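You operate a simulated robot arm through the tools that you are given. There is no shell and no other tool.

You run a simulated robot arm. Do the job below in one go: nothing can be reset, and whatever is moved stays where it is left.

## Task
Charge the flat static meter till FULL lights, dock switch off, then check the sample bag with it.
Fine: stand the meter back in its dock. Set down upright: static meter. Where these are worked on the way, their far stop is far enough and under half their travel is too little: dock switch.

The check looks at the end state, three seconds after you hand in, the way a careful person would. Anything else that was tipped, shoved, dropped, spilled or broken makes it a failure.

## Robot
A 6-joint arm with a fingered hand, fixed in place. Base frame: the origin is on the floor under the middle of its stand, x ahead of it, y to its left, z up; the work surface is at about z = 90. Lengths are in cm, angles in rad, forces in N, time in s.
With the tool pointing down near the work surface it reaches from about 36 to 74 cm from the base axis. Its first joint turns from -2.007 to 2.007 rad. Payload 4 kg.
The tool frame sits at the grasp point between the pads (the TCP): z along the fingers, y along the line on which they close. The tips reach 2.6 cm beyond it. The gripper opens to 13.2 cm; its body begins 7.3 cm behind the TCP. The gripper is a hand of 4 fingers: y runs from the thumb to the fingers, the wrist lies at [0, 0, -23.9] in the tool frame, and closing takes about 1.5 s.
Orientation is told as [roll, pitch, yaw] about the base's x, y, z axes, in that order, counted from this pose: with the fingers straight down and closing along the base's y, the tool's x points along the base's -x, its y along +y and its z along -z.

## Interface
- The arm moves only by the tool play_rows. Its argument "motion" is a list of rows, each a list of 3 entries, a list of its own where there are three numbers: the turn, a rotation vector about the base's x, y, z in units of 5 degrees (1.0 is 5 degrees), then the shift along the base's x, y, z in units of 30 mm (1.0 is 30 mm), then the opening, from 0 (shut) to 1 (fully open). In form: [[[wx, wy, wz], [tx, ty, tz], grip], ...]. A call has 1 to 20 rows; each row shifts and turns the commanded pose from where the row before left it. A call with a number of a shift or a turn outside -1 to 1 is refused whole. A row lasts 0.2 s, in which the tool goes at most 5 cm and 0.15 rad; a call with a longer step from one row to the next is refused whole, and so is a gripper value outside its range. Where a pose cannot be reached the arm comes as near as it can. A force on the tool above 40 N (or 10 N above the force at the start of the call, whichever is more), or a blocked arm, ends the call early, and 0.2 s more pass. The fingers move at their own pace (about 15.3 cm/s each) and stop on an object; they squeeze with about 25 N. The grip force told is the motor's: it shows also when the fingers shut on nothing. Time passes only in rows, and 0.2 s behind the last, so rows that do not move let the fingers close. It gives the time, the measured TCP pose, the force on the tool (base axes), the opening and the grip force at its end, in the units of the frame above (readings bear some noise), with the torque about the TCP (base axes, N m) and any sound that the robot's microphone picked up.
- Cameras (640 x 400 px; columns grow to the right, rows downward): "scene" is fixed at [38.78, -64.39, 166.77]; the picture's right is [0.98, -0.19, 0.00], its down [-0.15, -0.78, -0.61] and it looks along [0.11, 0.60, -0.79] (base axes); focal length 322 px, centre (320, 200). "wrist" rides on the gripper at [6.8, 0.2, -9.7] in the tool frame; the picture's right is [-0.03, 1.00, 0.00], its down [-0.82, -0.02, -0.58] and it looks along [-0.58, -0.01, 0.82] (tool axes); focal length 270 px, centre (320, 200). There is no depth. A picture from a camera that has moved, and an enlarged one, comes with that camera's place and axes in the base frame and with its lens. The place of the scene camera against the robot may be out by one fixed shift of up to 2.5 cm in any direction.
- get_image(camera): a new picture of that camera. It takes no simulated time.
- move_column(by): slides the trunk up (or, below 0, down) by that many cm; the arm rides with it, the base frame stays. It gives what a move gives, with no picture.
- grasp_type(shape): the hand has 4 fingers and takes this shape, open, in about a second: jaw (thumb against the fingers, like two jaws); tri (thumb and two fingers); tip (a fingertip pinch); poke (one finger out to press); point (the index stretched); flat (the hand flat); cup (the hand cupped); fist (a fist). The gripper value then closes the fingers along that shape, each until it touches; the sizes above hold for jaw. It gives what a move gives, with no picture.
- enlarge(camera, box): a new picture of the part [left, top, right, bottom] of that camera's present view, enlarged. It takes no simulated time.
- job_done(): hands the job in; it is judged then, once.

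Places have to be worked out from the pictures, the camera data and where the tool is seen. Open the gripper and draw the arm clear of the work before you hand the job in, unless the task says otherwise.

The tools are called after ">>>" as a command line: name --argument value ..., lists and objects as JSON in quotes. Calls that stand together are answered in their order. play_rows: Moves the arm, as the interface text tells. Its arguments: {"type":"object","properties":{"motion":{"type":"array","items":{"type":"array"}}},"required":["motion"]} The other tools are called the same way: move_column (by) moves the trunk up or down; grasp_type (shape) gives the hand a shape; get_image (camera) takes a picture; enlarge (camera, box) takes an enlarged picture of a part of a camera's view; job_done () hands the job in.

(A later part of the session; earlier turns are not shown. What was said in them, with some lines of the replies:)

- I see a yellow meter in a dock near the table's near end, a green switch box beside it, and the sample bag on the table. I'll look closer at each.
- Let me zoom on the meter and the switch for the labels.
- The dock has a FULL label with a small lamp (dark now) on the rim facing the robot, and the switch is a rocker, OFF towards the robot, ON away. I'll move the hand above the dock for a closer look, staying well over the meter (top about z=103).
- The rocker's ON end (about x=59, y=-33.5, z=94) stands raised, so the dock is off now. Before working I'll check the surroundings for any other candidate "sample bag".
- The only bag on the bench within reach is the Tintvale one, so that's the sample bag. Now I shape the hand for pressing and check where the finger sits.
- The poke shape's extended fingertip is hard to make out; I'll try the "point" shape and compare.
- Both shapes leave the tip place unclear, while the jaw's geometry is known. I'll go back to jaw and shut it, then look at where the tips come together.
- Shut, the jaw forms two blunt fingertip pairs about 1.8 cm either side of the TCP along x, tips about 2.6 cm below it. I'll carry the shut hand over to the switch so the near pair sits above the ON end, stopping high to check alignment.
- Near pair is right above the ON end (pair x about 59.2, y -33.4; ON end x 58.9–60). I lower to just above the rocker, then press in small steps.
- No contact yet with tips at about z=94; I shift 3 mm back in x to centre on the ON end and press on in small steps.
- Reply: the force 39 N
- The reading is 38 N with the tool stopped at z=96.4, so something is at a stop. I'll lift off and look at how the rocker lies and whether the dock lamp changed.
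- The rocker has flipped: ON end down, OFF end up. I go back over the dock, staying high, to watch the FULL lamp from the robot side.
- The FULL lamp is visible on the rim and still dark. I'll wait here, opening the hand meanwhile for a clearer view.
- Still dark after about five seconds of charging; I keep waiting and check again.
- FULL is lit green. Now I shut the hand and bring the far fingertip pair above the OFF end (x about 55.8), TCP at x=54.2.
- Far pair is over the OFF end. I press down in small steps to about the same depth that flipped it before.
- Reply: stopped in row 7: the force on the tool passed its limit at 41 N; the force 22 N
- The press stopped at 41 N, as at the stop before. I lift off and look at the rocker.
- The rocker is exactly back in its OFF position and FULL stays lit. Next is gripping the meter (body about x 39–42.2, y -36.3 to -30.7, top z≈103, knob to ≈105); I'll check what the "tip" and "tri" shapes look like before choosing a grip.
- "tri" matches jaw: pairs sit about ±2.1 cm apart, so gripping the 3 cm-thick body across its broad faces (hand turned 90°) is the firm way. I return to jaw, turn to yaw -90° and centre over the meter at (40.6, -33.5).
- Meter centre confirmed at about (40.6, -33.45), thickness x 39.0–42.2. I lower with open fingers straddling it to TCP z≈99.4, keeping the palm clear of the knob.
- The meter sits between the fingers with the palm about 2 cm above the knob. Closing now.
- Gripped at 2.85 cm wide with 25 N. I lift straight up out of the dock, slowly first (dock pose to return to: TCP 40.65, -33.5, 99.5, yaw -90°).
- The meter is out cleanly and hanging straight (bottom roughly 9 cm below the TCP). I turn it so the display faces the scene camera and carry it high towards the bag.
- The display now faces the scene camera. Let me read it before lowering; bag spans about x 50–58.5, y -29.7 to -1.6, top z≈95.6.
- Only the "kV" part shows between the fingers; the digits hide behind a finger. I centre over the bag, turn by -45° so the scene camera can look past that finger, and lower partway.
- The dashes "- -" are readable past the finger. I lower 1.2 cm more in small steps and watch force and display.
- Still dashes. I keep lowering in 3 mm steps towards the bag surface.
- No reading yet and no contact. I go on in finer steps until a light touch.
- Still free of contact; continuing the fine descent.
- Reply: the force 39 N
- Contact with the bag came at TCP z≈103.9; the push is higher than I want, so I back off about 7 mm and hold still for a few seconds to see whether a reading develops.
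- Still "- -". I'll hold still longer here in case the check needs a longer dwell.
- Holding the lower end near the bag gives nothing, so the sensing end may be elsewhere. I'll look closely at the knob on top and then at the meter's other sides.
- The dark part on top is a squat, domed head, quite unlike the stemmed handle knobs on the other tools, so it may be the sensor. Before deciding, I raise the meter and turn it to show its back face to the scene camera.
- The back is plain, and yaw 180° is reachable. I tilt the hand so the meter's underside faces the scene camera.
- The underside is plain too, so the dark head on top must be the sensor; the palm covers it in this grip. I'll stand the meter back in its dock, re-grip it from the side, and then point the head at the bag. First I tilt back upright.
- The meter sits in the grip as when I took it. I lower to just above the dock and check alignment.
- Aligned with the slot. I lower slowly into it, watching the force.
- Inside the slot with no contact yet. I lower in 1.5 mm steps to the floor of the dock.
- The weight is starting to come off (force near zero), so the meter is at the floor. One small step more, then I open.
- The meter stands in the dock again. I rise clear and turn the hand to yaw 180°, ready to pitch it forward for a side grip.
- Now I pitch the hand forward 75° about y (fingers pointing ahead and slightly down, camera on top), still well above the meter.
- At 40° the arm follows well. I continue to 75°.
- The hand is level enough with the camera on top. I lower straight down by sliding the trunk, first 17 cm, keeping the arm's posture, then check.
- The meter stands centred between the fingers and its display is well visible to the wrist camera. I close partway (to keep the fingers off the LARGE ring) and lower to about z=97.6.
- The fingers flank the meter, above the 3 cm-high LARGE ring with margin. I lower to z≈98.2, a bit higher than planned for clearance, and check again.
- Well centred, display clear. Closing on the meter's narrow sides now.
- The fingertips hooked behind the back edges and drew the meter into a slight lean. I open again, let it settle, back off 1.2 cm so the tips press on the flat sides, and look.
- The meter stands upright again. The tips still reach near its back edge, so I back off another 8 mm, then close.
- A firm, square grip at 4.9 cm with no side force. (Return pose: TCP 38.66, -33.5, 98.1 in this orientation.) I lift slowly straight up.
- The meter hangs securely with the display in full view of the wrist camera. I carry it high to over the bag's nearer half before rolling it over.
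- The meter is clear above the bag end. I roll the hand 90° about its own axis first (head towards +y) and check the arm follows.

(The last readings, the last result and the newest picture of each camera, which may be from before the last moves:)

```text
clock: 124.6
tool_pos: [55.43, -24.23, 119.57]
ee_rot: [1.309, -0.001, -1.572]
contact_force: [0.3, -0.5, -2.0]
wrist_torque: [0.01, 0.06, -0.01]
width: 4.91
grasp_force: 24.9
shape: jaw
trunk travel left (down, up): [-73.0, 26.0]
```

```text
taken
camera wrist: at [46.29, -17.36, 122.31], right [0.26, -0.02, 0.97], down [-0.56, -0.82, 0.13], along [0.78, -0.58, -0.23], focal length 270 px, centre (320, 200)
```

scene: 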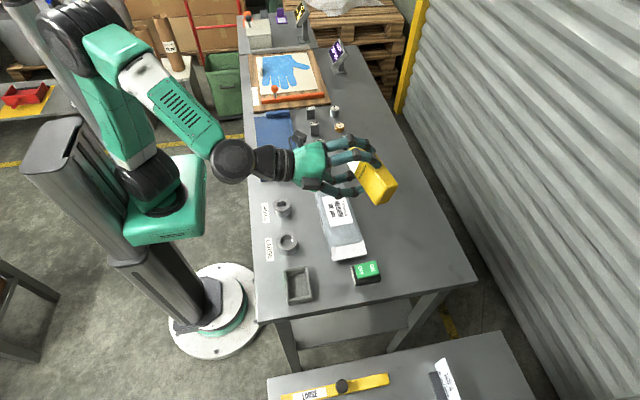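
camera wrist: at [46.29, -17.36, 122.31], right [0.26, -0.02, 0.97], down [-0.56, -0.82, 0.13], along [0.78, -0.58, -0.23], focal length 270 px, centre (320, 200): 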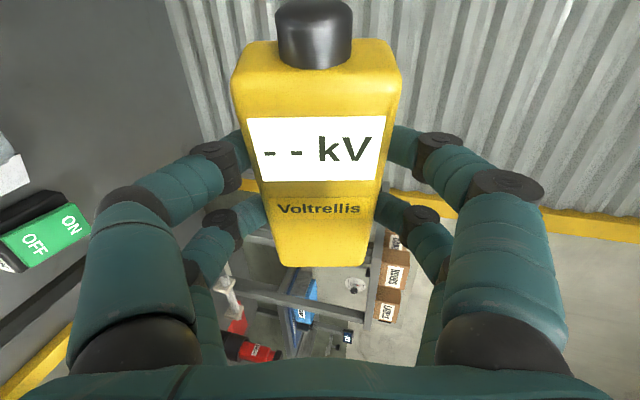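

Roll works; head now points to +y. I complete the roll to 180° so the head points down, shifting to y≈-20.

>>> play_rows --motion '[[[-0.966, 0, 0.259], [0, 0.08, 0], 0], [[-0.966, 0, 0.259], [0, 0.08, 0], 0], [[-0.966, 0, 0.259], [0, 0.08, 0], 0], [[-0.966, 0, 0.259], [0, 0.08, 0], 0], [[-0.966, 0, 0.259], [0, 0.08, 0], 0], [[-0.966, 0, 0.259], [0, 0.08, 0], 0], [[-0.966, 0, 0.259], [0, 0.08, 0], 0], [[-0.966, 0, 0.259], [0, 0.08, 0], 0], [[-0.966, 0, 0.259], [0, 0.08, 0], 0], [[-0.966, 0, 0.259], [0, 0.08, 0], 0], [[-0.966, 0, 0.259], [0, 0.08, 0], 0], [[-0.966, 0, 0.259], [0, 0.08, 0], 0], [[-0.966, 0, 0.259], [0, 0.08, 0], 0], [[-0.966, 0, 0.259], [0, 0.08, 0], 0], [[-0.966, 0, 0.259], [0, 0.08, 0], 0], [[-0.966, 0, 0.259], [0, 0.08, 0], 0], [[-0.966, 0, 0.259], [0, 0.08, 0], 0], [[-0.966, 0, 0.259], [0, 0.04, 0], 0], [[0, 0, 0], [0, 0, 0], 0]]'

>>> get_image --camera "scene"

>>> get_image --camera "wrist"

```text
clock: 128.6
tool_pos: [57.24, -21.43, 134.39]
ee_rot: [0.01, -1.303, -0.013]
contact_force: [0.1, -0.2, -1.2]
wrist_torque: [0.02, 0.04, 0.02]
width: 4.9
grasp_force: 25.2
shape: jaw
out of reach, approached as far as the arm can: row 10, 11, 12, 13, 14, 15, 16, 17, 18
trunk travel left (down, up): [-73.0, 26.0]
```

```text
taken
```

scene: 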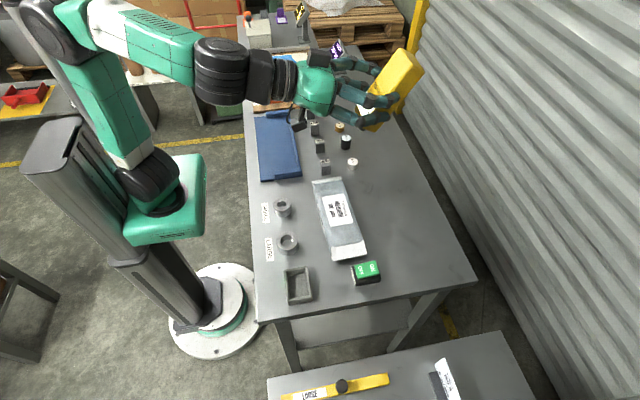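

```text
taken
camera wrist: at [46.14, -21.14, 130.33], right [0.01, 1.0, 0.03], down [-0.34, -0.02, 0.94], along [0.94, -0.02, 0.34], focal length 270 px, centre (320, 200)
```

wrist: 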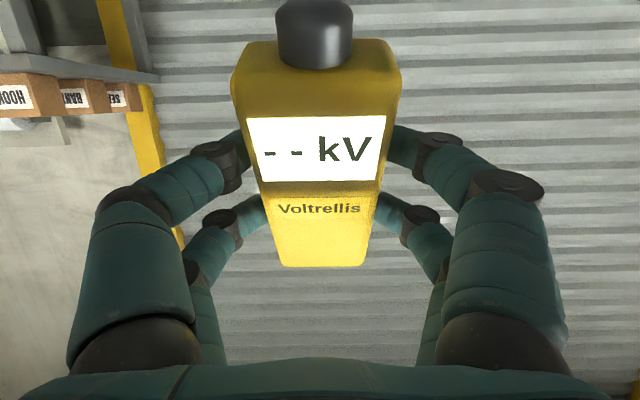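

The head now points down, but at this roll the arm could only hold the pose higher (TCP z≈134). Since the trunk can carry the same posture lower, I slide it down 14 cm and recheck.

>>> move_column --by -14

>>> get_image --camera "scene"

```text
clock: 130.3
tool_pos: [57.22, -21.39, 120.43]
ee_rot: [0.013, -1.303, -0.015]
contact_force: [-0.3, 0.1, -1.9]
wrist_torque: [0.01, 0.03, 0.02]
width: 4.95
grasp_force: 25.0
shape: jaw
trunk travel left (down, up): [-59.0, 40.0]
```

```text
taken
```

scene: 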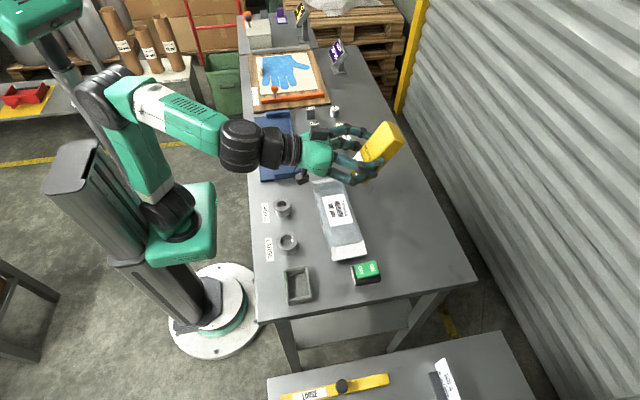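

The posture came down intact. I send a still row to see that the commanded pose agrees with it, and view the display.

>>> play_rows --motion '[[[0, 0, 0], [0, 0, 0], 0], [[0, 0, 0], [0, 0, 0], 0]]'

>>> get_image --camera "wrist"

```text
clock: 130.9
tool_pos: [57.15, -21.35, 120.24]
ee_rot: [0.015, -1.302, -0.014]
contact_force: [-0.2, 0.1, -2.1]
wrist_torque: [0.03, 0.04, -0.02]
width: 4.89
grasp_force: 25.0
shape: jaw
trunk travel left (down, up): [-59.0, 40.0]
```

```text
taken
camera wrist: at [46.13, -21.15, 116.31], right [0.01, 1.0, 0.03], down [-0.34, -0.02, 0.94], along [0.94, -0.02, 0.34], focal length 270 px, centre (320, 200)
```

wrist: 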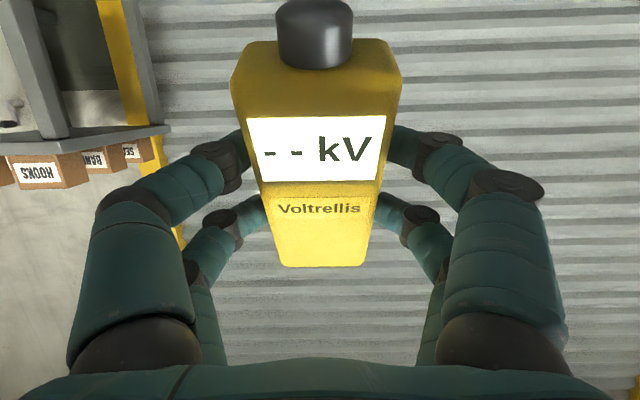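

All consistent. I lower another 13 cm with the trunk, bringing the head to about 6 cm above the bag.

>>> move_column --by -13

>>> get_image --camera "scene"

>>> get_image --camera "wrist"

>>> enlarge --camera "scene" --box '[240, 130, 400, 280]'

```text
clock: 132.4
tool_pos: [57.21, -21.32, 107.39]
ee_rot: [0.013, -1.303, -0.017]
contact_force: [0.8, 0.2, -1.6]
wrist_torque: [0.01, 0.09, 0.02]
width: 4.9
grasp_force: 25.2
shape: jaw
trunk travel left (down, up): [-46.0, 53.0]
```

```text
taken
```

scene: 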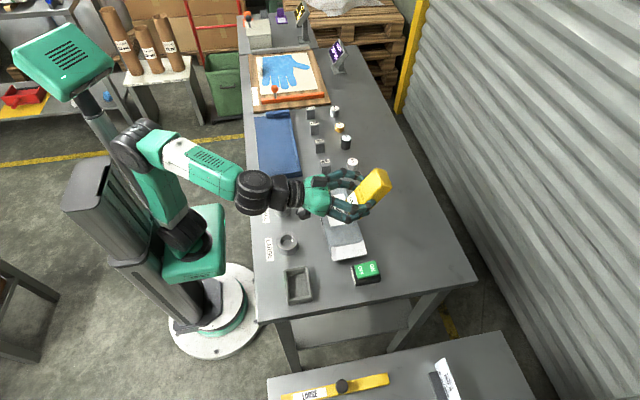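

```text
taken
camera wrist: at [46.12, -21.15, 103.31], right [0.01, 1.0, 0.03], down [-0.34, -0.02, 0.94], along [0.94, -0.02, 0.34], focal length 270 px, centre (320, 200)
```

wrist: 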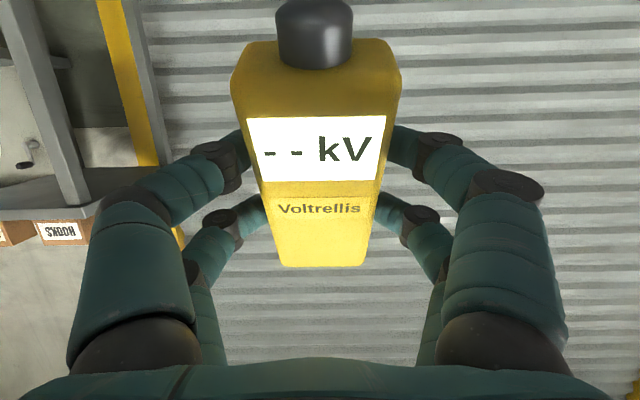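

```text
2.67 times, centred on (320, 205) of scene
camera zoom: at [38.78, -64.39, 166.77], right [0.98, -0.19, 0.0], down [-0.15, -0.78, -0.61], along [0.11, 0.6, -0.79], focal length 858 px, centre (320, 187)
```

zoom: 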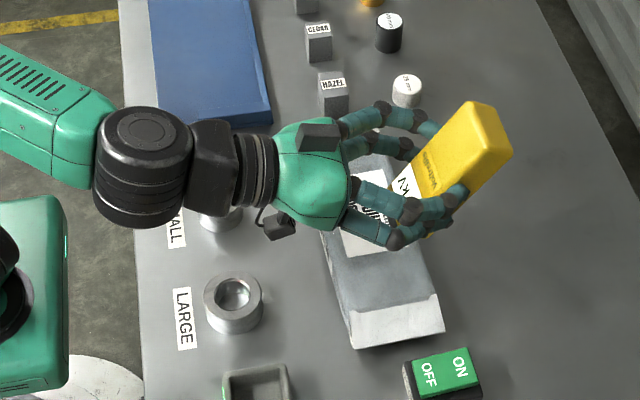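

Head about 6 cm over the bag, still "- -". I lower 3 cm more.

>>> move_column --by -3

>>> play_rows --motion '[[[0, 0, 0], [0, 0, 0], 0], [[0, 0, 0], [0, 0, 0], 0], [[0, 0, 0], [0, 0, 0], 0], [[0, 0, 0], [0, 0, 0], 0], [[0, 0, 0], [0, 0, 0], 0], [[0, 0, 0], [0, 0, 0], 0], [[0, 0, 0], [0, 0, 0], 0], [[0, 0, 0], [0, 0, 0], 0], [[0, 0, 0], [0, 0, 0], 0], [[0, 0, 0], [0, 0, 0], 0]]'

>>> get_image --camera "wrist"

>>> enlarge --camera "scene" --box '[270, 150, 400, 270]'

```text
clock: 133.2
tool_pos: [57.13, -21.45, 104.39]
ee_rot: [0.014, -1.301, -0.016]
contact_force: [0.1, 0.3, -1.5]
wrist_torque: [0.01, 0.05, 0.03]
width: 4.9
grasp_force: 25.5
shape: jaw
trunk travel left (down, up): [-43.0, 56.0]
```

```text
clock: 135.4
tool_pos: [57.15, -21.41, 104.37]
ee_rot: [0.015, -1.303, -0.015]
contact_force: [0.1, 0.7, -1.7]
wrist_torque: [0.0, 0.04, 0.01]
width: 4.89
grasp_force: 25.0
shape: jaw
trunk travel left (down, up): [-43.0, 56.0]
```

```text
taken
camera wrist: at [46.13, -21.15, 100.31], right [0.01, 1.0, 0.03], down [-0.34, -0.02, 0.94], along [0.94, -0.02, 0.34], focal length 270 px, centre (320, 200)
```

wrist: 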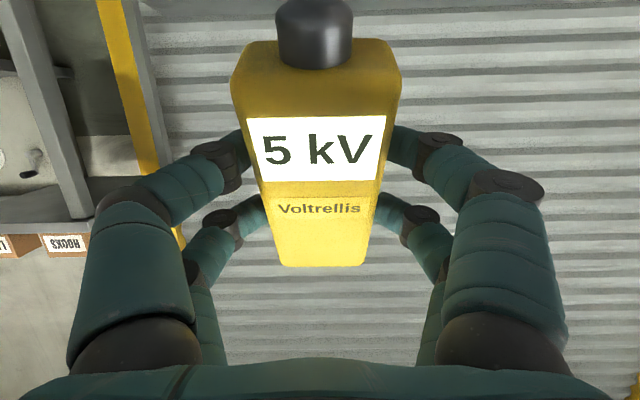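

```text
3.33 times, centred on (335, 210) of scene
camera zoom: at [38.78, -64.39, 166.77], right [0.98, -0.19, 0.0], down [-0.15, -0.78, -0.61], along [0.11, 0.6, -0.79], focal length 1073 px, centre (270, 167)
```

zoom: 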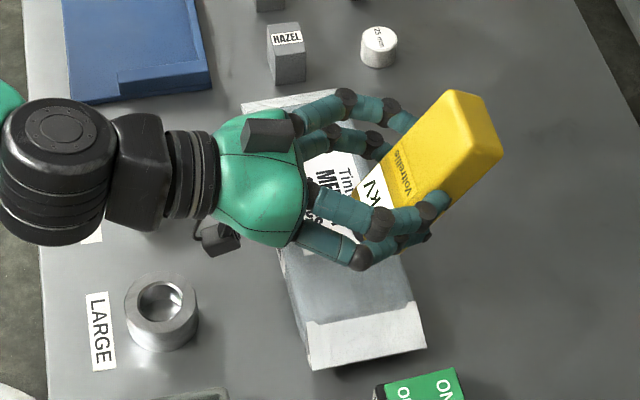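

The display reads "5 kV": the dark head is the sensor and the bag is being measured. I hold still a moment longer to let the reading settle.

>>> play_rows --motion '[[[0, 0, 0], [0, 0, 0], 0], [[0, 0, 0], [0, 0, 0], 0], [[0, 0, 0], [0, 0, 0], 0], [[0, 0, 0], [0, 0, 0], 0], [[0, 0, 0], [0, 0, 0], 0], [[0, 0, 0], [0, 0, 0], 0], [[0, 0, 0], [0, 0, 0], 0], [[0, 0, 0], [0, 0, 0], 0], [[0, 0, 0], [0, 0, 0], 0], [[0, 0, 0], [0, 0, 0], 0], [[0, 0, 0], [0, 0, 0], 0], [[0, 0, 0], [0, 0, 0], 0], [[0, 0, 0], [0, 0, 0], 0], [[0, 0, 0], [0, 0, 0], 0], [[0, 0, 0], [0, 0, 0], 0]]'

>>> enlarge --camera "wrist" --box '[220, 0, 420, 280]'

```text
clock: 138.6
tool_pos: [57.18, -21.4, 104.35]
ee_rot: [0.014, -1.301, -0.016]
contact_force: [1.0, -0.5, -2.6]
wrist_torque: [0.01, 0.08, 0.02]
width: 4.9
grasp_force: 24.8
shape: jaw
trunk travel left (down, up): [-43.0, 56.0]
```

```text
1.43 times, centred on (320, 140) of wrist
camera zoom: at [46.13, -21.15, 100.3], right [0.01, 1.0, 0.03], down [-0.34, -0.02, 0.94], along [0.94, -0.02, 0.34], focal length 386 px, centre (320, 286)
```

zoom: 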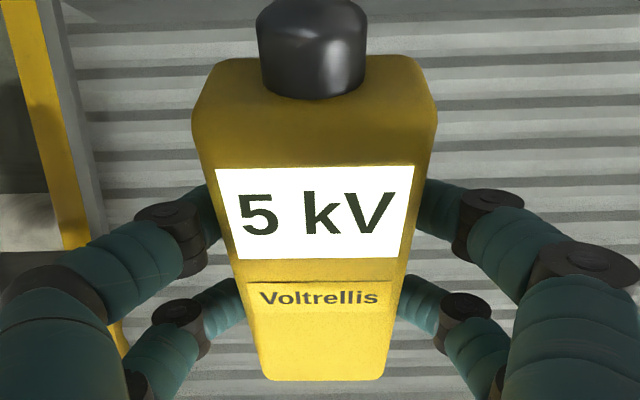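

Steady at 5 kV. The check is done, so I raise the trunk 30 cm straight up to start the way back to the dock.

>>> move_column --by 30

>>> get_image --camera "wrist"

```text
clock: 141.6
tool_pos: [57.11, -21.43, 134.4]
ee_rot: [0.013, -1.302, -0.014]
contact_force: [0.0, 0.4, -2.1]
wrist_torque: [0.01, 0.05, 0.0]
width: 4.91
grasp_force: 25.3
shape: jaw
trunk travel left (down, up): [-73.0, 26.0]
```

```text
taken
camera wrist: at [46.13, -21.15, 130.3], right [0.01, 1.0, 0.03], down [-0.34, -0.02, 0.94], along [0.94, -0.02, 0.34], focal length 270 px, centre (320, 200)
```

wrist: 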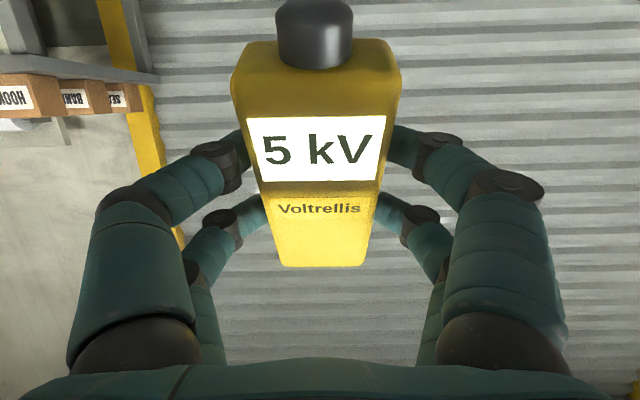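

The meter holds its 5 kV reading. I roll the hand back the way it came, first 90°.

>>> play_rows --motion '[[[0.966, 0, -0.259], [0, 0, 0], 0], [[0.966, 0, -0.259], [0, 0, 0], 0], [[0.966, 0, -0.259], [0, 0, 0], 0], [[0.966, 0, -0.259], [0, 0, 0], 0], [[0.966, 0, -0.259], [0, 0, 0], 0], [[0.966, 0, -0.259], [0, 0, 0], 0], [[0.966, 0, -0.259], [0, 0, 0], 0], [[0.966, 0, -0.259], [0, 0, 0], 0], [[0.966, 0, -0.259], [0, 0, 0], 0], [[0.966, 0, -0.259], [0, 0, 0], 0], [[0.966, 0, -0.259], [0, 0, 0], 0], [[0.966, 0, -0.259], [0, 0, 0], 0], [[0.966, 0, -0.259], [0, 0, 0], 0], [[0.966, 0, -0.259], [0, 0, 0], 0], [[0.966, 0, -0.259], [0, 0, 0], 0], [[0.966, 0, -0.259], [0, 0, 0], 0], [[0.966, 0, -0.259], [0, 0, 0], 0], [[0.966, 0, -0.259], [0, 0, 0], 0], [[0, 0, 0], [0, 0, 0], 0]]'

>>> get_image --camera "scene"

```text
clock: 145.6
tool_pos: [57.17, -21.46, 134.39]
ee_rot: [1.307, 0.006, -1.566]
contact_force: [-0.4, 0.0, -1.3]
wrist_torque: [0.04, 0.03, 0.02]
width: 4.92
grasp_force: 24.5
shape: jaw
trunk travel left (down, up): [-73.0, 26.0]
```

```text
taken
```

scene: 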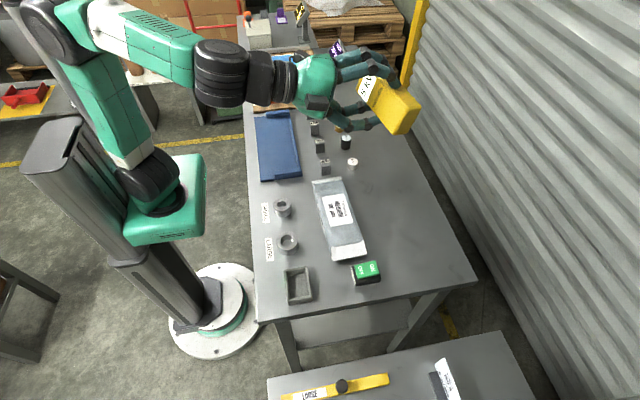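

Good so far; I roll the remaining 90° to bring the meter upright.

>>> play_rows --motion '[[[0.966, 0, -0.259], [0, 0, 0], 0], [[0.966, 0, -0.259], [0, 0, 0], 0], [[0.966, 0, -0.259], [0, 0, 0], 0], [[0.966, 0, -0.259], [0, 0, 0], 0], [[0.966, 0, -0.259], [0, 0, 0], 0], [[0.966, 0, -0.259], [0, 0, 0], 0], [[0.966, 0, -0.259], [0, 0, 0], 0], [[0.966, 0, -0.259], [0, 0, 0], 0], [[0.966, 0, -0.259], [0, 0, 0], 0], [[0.966, 0, -0.259], [0, 0, 0], 0], [[0.966, 0, -0.259], [0, 0, 0], 0], [[0.966, 0, -0.259], [0, 0, 0], 0], [[0.966, 0, -0.259], [0, 0, 0], 0], [[0.966, 0, -0.259], [0, 0, 0], 0], [[0.966, 0, -0.259], [0, 0, 0], 0], [[0.966, 0, -0.259], [0, 0, 0], 0], [[0.966, 0, -0.259], [0, 0, 0], 0], [[0.966, 0, -0.259], [0, 0, 0], 0], [[0, 0, 0], [0, 0, 0], 0]]'

>>> get_image --camera "scene"

>>> get_image --camera "wrist"

```text
clock: 149.6
tool_pos: [57.19, -21.28, 134.38]
ee_rot: [-0.024, 1.319, 3.121]
contact_force: [0.0, 0.1, -1.9]
wrist_torque: [-0.01, 0.05, 0.01]
width: 4.93
grasp_force: 24.6
shape: jaw
trunk travel left (down, up): [-73.0, 26.0]
```

```text
taken
```

scene: 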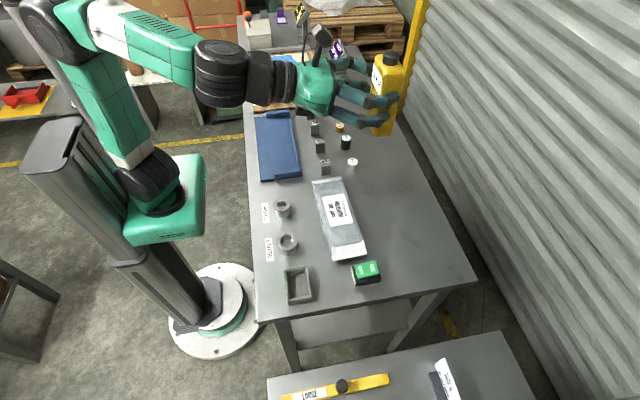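

```text
taken
camera wrist: at [49.62, -21.56, 143.43], right [-0.01, -1.0, -0.03], down [-0.76, 0.02, -0.64], along [0.65, 0.02, -0.76], focal length 270 px, centre (320, 200)
```

wrist: 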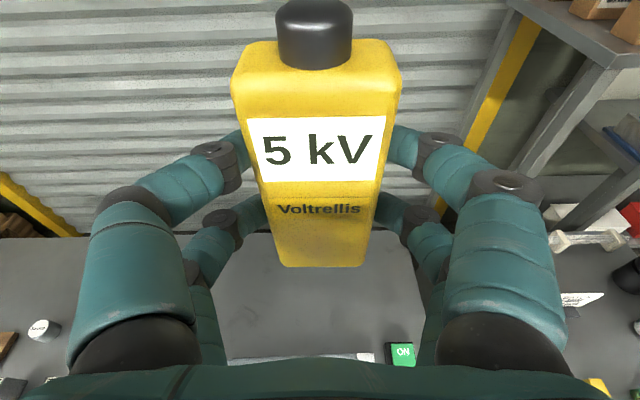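

Upright again, still showing 5 kV. I lower to z≈119 and travel back along the earlier path to above the dock, trimming the tiny tilt error.

>>> play_rows --motion '[[[-0.057, 0.115, 0], [0, 0, -0.8], 0], [[0, 0, 0], [0, 0, -1], 0], [[0, 0, 0], [0, 0, -1], 0], [[0, 0, 0], [0, 0, -1], 0], [[0, 0, 0], [0, 0, -1], 0], [[0, 0, 0], [-0.6, -0.4, -0.2], 0], [[0, 0, 0], [-0.7, -0.46, 0], 0], [[0, 0, 0], [-0.7, -0.46, 0], 0], [[0, 0, 0], [-0.7, -0.46, 0], 0], [[0, 0, 0], [-0.7, -0.46, 0], 0], [[0, 0, 0], [-0.7, -0.46, 0], 0], [[0, 0, 0], [-0.7, -0.46, 0], 0], [[0, 0, 0], [-0.7, -0.46, 0], 0], [[0, 0, 0], [-0.6, -0.4, 0], 0], [[0, 0, 0], [0, 0, 0], 0]]'

>>> get_image --camera "scene"

>>> get_image --camera "wrist"

```text
clock: 152.8
tool_pos: [38.85, -33.5, 119.36]
ee_rot: [0.001, 1.306, -3.141]
contact_force: [-0.2, -0.4, -2.0]
wrist_torque: [-0.04, 0.03, -0.01]
width: 4.91
grasp_force: 24.9
shape: jaw
trunk travel left (down, up): [-73.0, 26.0]
```

```text
taken
```

scene: 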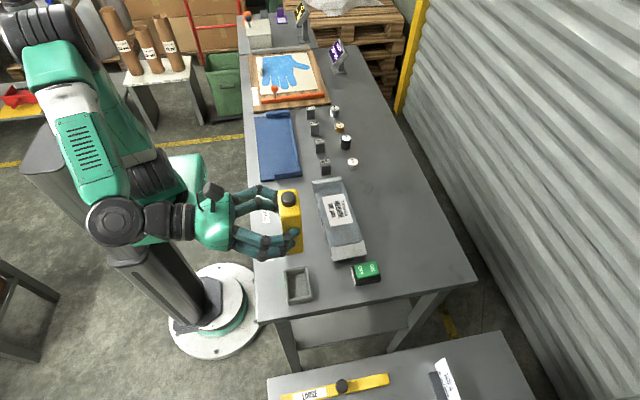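

```text
taken
camera wrist: at [31.47, -33.61, 128.56], right [-0.01, -1.0, -0.02], down [-0.77, 0.02, -0.64], along [0.64, 0.01, -0.77], focal length 270 px, centre (320, 200)
```

wrist: 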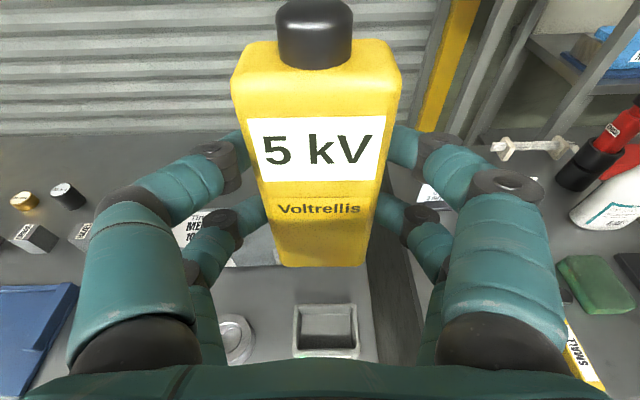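

Back above the dock, orientation matching the grip pose; camera pose says I'm 2.8 mm too far in x, so I trim that while lowering to just above the dock.

>>> play_rows --motion '[[[0, 0, 0], [-0.05, -0.02, -0.7], 0], [[0, 0, 0], [-0.04, 0, -0.9], 0], [[0, 0, 0], [0, 0, -0.9], 0], [[0, 0, 0], [0, 0, -0.9], 0], [[0, 0, 0], [0, 0, -0.9], 0], [[0, 0, 0], [0, 0, -0.7], 0], [[0, 0, 0], [0, 0, -0.4], 0], [[0, 0, 0], [0, 0, 0], 0]]'

>>> get_image --camera "wrist"

>>> enlarge --camera "scene" --box '[190, 180, 340, 310]'

```text
clock: 154.6
tool_pos: [38.53, -33.71, 103.2]
ee_rot: [0.003, 1.308, -3.137]
contact_force: [0.3, -1.1, -1.7]
wrist_torque: [0.03, 0.02, -0.02]
width: 4.93
grasp_force: 24.8
shape: jaw
trunk travel left (down, up): [-73.0, 26.0]
```

```text
taken
camera wrist: at [31.05, -33.78, 112.34], right [-0.01, -1.0, -0.02], down [-0.77, 0.02, -0.64], along [0.64, 0.01, -0.77], focal length 270 px, centre (320, 200)
```

wrist: 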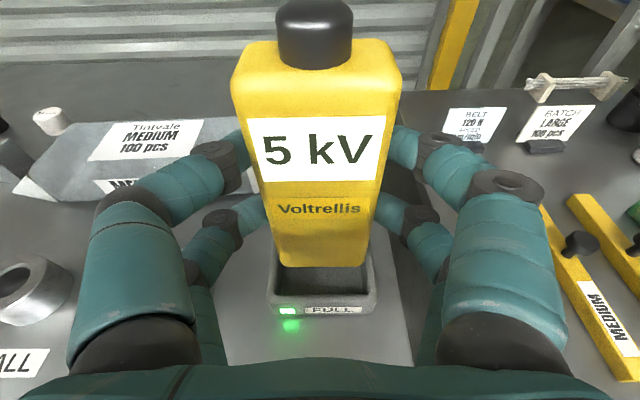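

```text
3.08 times, centred on (265, 245) of scene
camera zoom: at [38.78, -64.39, 166.77], right [0.98, -0.19, 0.0], down [-0.15, -0.78, -0.61], along [0.11, 0.6, -0.79], focal length 990 px, centre (489, 62)
```

zoom: 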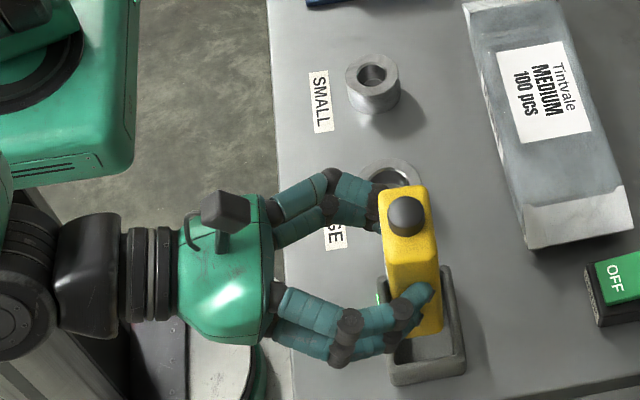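

Aligned within about 1–2 mm; I trim that and lower slowly into the slot.

>>> play_rows --motion '[[[0, 0, 0], [0.045, 0.03, -0.2], 0], [[0, 0, 0], [0, 0, -0.3], 0], [[0, 0, 0], [0, 0, -0.3], 0], [[0, 0, 0], [0, 0, -0.3], 0], [[0, 0, 0], [0, 0, -0.2], 0], [[0, 0, 0], [0, 0, -0.1], 0], [[0, 0, 0], [0, 0, 0], 0]]'

>>> get_image --camera "wrist"

```text
clock: 156.2
tool_pos: [38.69, -33.43, 98.94]
ee_rot: [0.002, 1.308, -3.138]
contact_force: [0.1, 0.7, -1.7]
wrist_torque: [0.0, 0.06, 0.04]
width: 4.9
grasp_force: 25.0
shape: jaw
trunk travel left (down, up): [-73.0, 26.0]
```

```text
taken
camera wrist: at [31.28, -33.56, 108.05], right [-0.01, -1.0, -0.02], down [-0.77, 0.02, -0.64], along [0.64, 0.01, -0.77], focal length 270 px, centre (320, 200)
```

wrist: 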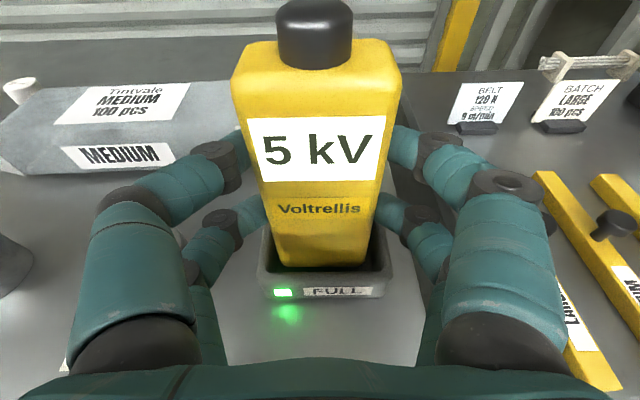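

The meter is inside the slot without contact, about 8 mm from its seat. I lower the rest in small steps.

>>> play_rows --motion '[[[0, 0, 0], [0, 0, -0.08], 0], [[0, 0, 0], [0, 0, -0.07], 0], [[0, 0, 0], [0, 0, -0.05], 0], [[0, 0, 0], [0, 0, -0.04], 0], [[0, 0, 0], [0, 0, 0], 0]]'

```text
clock: 157.4
tool_pos: [38.69, -33.43, 98.21]
ee_rot: [0.003, 1.307, -3.137]
contact_force: [-0.3, 0.0, -1.5]
wrist_torque: [0.04, 0.06, 0.0]
width: 4.89
grasp_force: 25.2
shape: jaw
trunk travel left (down, up): [-73.0, 26.0]
```

>>> play_rows --motion '[[[0, 0, 0], [0, 0, -0.03], 0], [[0, 0, 0], [0, 0, -0.03], 0], [[0, 0, 0], [0, 0, 0], 0]]'

```text
clock: 158.2
tool_pos: [38.69, -33.41, 98.13]
ee_rot: [0.004, 1.308, -3.137]
contact_force: [0.1, 0.0, 0.0]
wrist_torque: [0.03, -0.04, -0.01]
width: 4.9
grasp_force: 25.0
shape: jaw
trunk travel left (down, up): [-73.0, 26.0]
```

The weight has come off the hand (force 0), so the meter is seated. I open to 0.65 and look.

>>> play_rows --motion '[[[0, 0, 0], [0, 0, 0], 0.42], [[0, 0, 0], [0, 0, 0], 0.5], [[0, 0, 0], [0, 0, 0], 0.6], [[0, 0, 0], [0, 0, 0], 0.65], [[0, 0, 0], [0, 0, 0], 0.65], [[0, 0, 0], [0, 0, 0], 0.65], [[0, 0, 0], [0, 0, 0], 0.65]]'

>>> get_image --camera "wrist"

>>> enlarge --camera "scene" --box '[190, 180, 340, 310]'

```text
clock: 159.8
tool_pos: [38.67, -33.43, 98.07]
ee_rot: [0.005, 1.307, -3.139]
contact_force: [0.6, 0.1, -0.5]
wrist_torque: [0.02, -0.03, 0.01]
width: 8.52
grasp_force: 0.0
shape: jaw
trunk travel left (down, up): [-73.0, 26.0]
```

```text
taken
camera wrist: at [31.25, -33.57, 107.21], right [-0.01, -1.0, -0.02], down [-0.77, 0.02, -0.64], along [0.64, 0.01, -0.77], focal length 270 px, centre (320, 200)
```

wrist: 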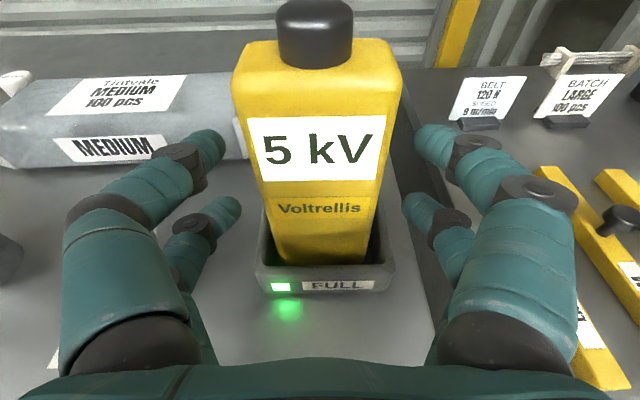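

```text
3.08 times, centred on (265, 245) of scene
camera zoom: at [38.78, -64.39, 166.77], right [0.98, -0.19, 0.0], down [-0.15, -0.78, -0.61], along [0.11, 0.6, -0.79], focal length 990 px, centre (489, 62)
```

zoom: 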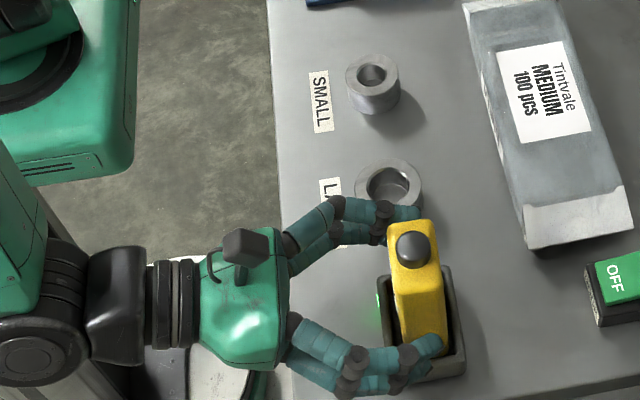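

The meter stands upright in its dock, showing 5 kV. I rise straight up, clear of it.

>>> play_rows --motion '[[[0, 0, 0], [0, 0, 0.3], 0.65], [[0, 0, 0], [0, 0, 0.6], 0.65], [[0, 0, 0], [0, 0, 0.8], 0.65], [[0, 0, 0], [0, 0, 1], 0.65], [[0, 0, 0], [0, 0, 1], 0.65], [[0, 0, 0], [0, 0, 1], 0.65], [[0, 0, 0], [0, 0, 1], 0.65], [[0, 0, 0], [0, 0, 1], 0.65], [[0, 0, 0], [0, 0, 0], 1], [[0, 0, 0], [0, 0, 0], 1]]'

>>> get_image --camera "wrist"

>>> get_image --camera "scene"

```text
clock: 162.0
tool_pos: [38.72, -33.38, 118.13]
ee_rot: [0.004, 1.307, -3.137]
contact_force: [-0.4, -0.1, 0.6]
wrist_torque: [-0.01, 0.0, 0.03]
width: 13.2
grasp_force: 0.0
shape: jaw
trunk travel left (down, up): [-73.0, 26.0]
```

```text
taken
camera wrist: at [31.31, -33.55, 127.29], right [-0.01, -1.0, -0.02], down [-0.77, 0.02, -0.64], along [0.64, 0.01, -0.77], focal length 270 px, centre (320, 200)
```

wrist: 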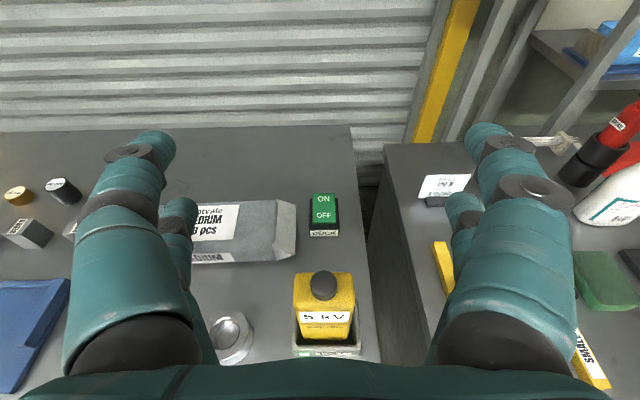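

```text
taken
```

scene: 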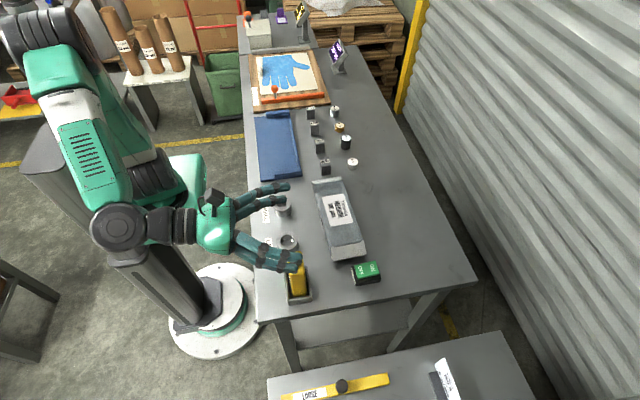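

I raise the trunk to bring the arm well clear and then make a final check of the switch, dock, and bag.

>>> move_column --by 17

>>> enlarge --camera "scene" --box '[250, 170, 410, 310]'

>>> enlarge --camera "scene" --box '[335, 250, 395, 295]'

>>> get_image --camera "wrist"

```text
clock: 163.9
tool_pos: [38.86, -33.45, 135.11]
ee_rot: [0.003, 1.309, -3.138]
contact_force: [-0.6, -0.1, 0.0]
wrist_torque: [-0.01, -0.03, -0.02]
width: 13.19
grasp_force: 0.0
shape: jaw
trunk travel left (down, up): [-90.0, 9.0]
```

```text
2.86 times, centred on (330, 240) of scene
camera zoom: at [38.78, -64.39, 166.77], right [0.98, -0.19, 0.0], down [-0.15, -0.78, -0.61], along [0.11, 0.6, -0.79], focal length 919 px, centre (291, 86)
```

zoom: 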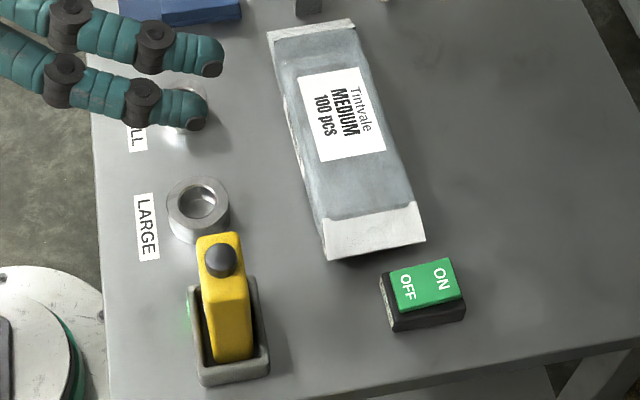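

```text
8.89 times, centred on (365, 272) of scene
camera zoom: at [38.78, -64.39, 166.77], right [0.98, -0.19, 0.0], down [-0.15, -0.78, -0.61], along [0.11, 0.6, -0.79], focal length 2860 px, centre (-80, -444)
```

zoom: 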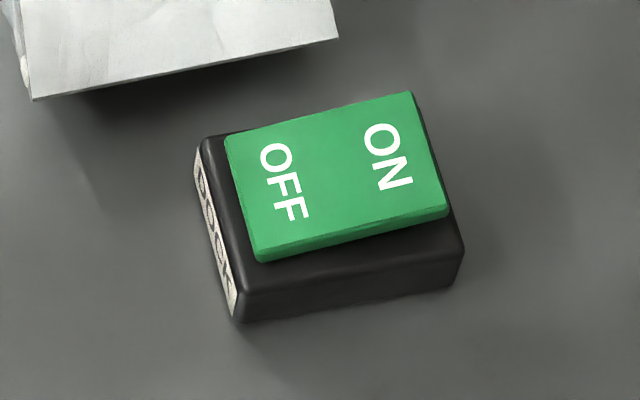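

```text
taken
camera wrist: at [31.31, -33.54, 144.27], right [-0.01, -1.0, -0.02], down [-0.77, 0.02, -0.64], along [0.64, 0.01, -0.77], focal length 270 px, centre (320, 200)
```

wrist: 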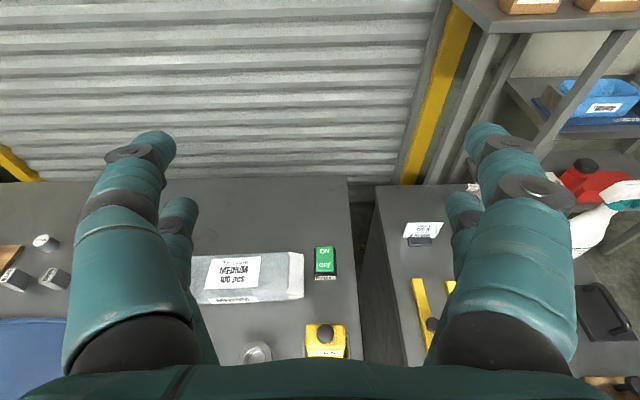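

The switch is off, the bag and rings are where they were, the meter stands upright in its dock with FULL lit and a 5 kV reading, and the hand is open and clear. I hand the job in.

>>> job_done

```text
The job is handed in.
```

The static meter is charged, the sample bag has been checked with it, and the job is handed in. The bag read **5 kV**.

- **Charging:** I switched the dock on and waited until FULL lit green. I then switched it off, and it was still off at the final check.
- **Checking the bag:** I took the only bag on the bench, marked "Tintvale MEDIUM 100 pcs", as the sample bag. My first try, with the meter's lower end at the bag, gave no reading because the sensor is the dark head on top. I re-gripped the meter from the side, turned it over and held the head about 3 cm above the bag. The reading stayed at 5 kV.
- **Pressure on the bag:** During that first try I pressed the meter onto the bag at about 39 N for around a second. The bag had not visibly moved or changed afterwards.
- **End state:** The meter stands upright in its dock and the other things on the bench look as they did at the start. The hand is open and clear of the work.
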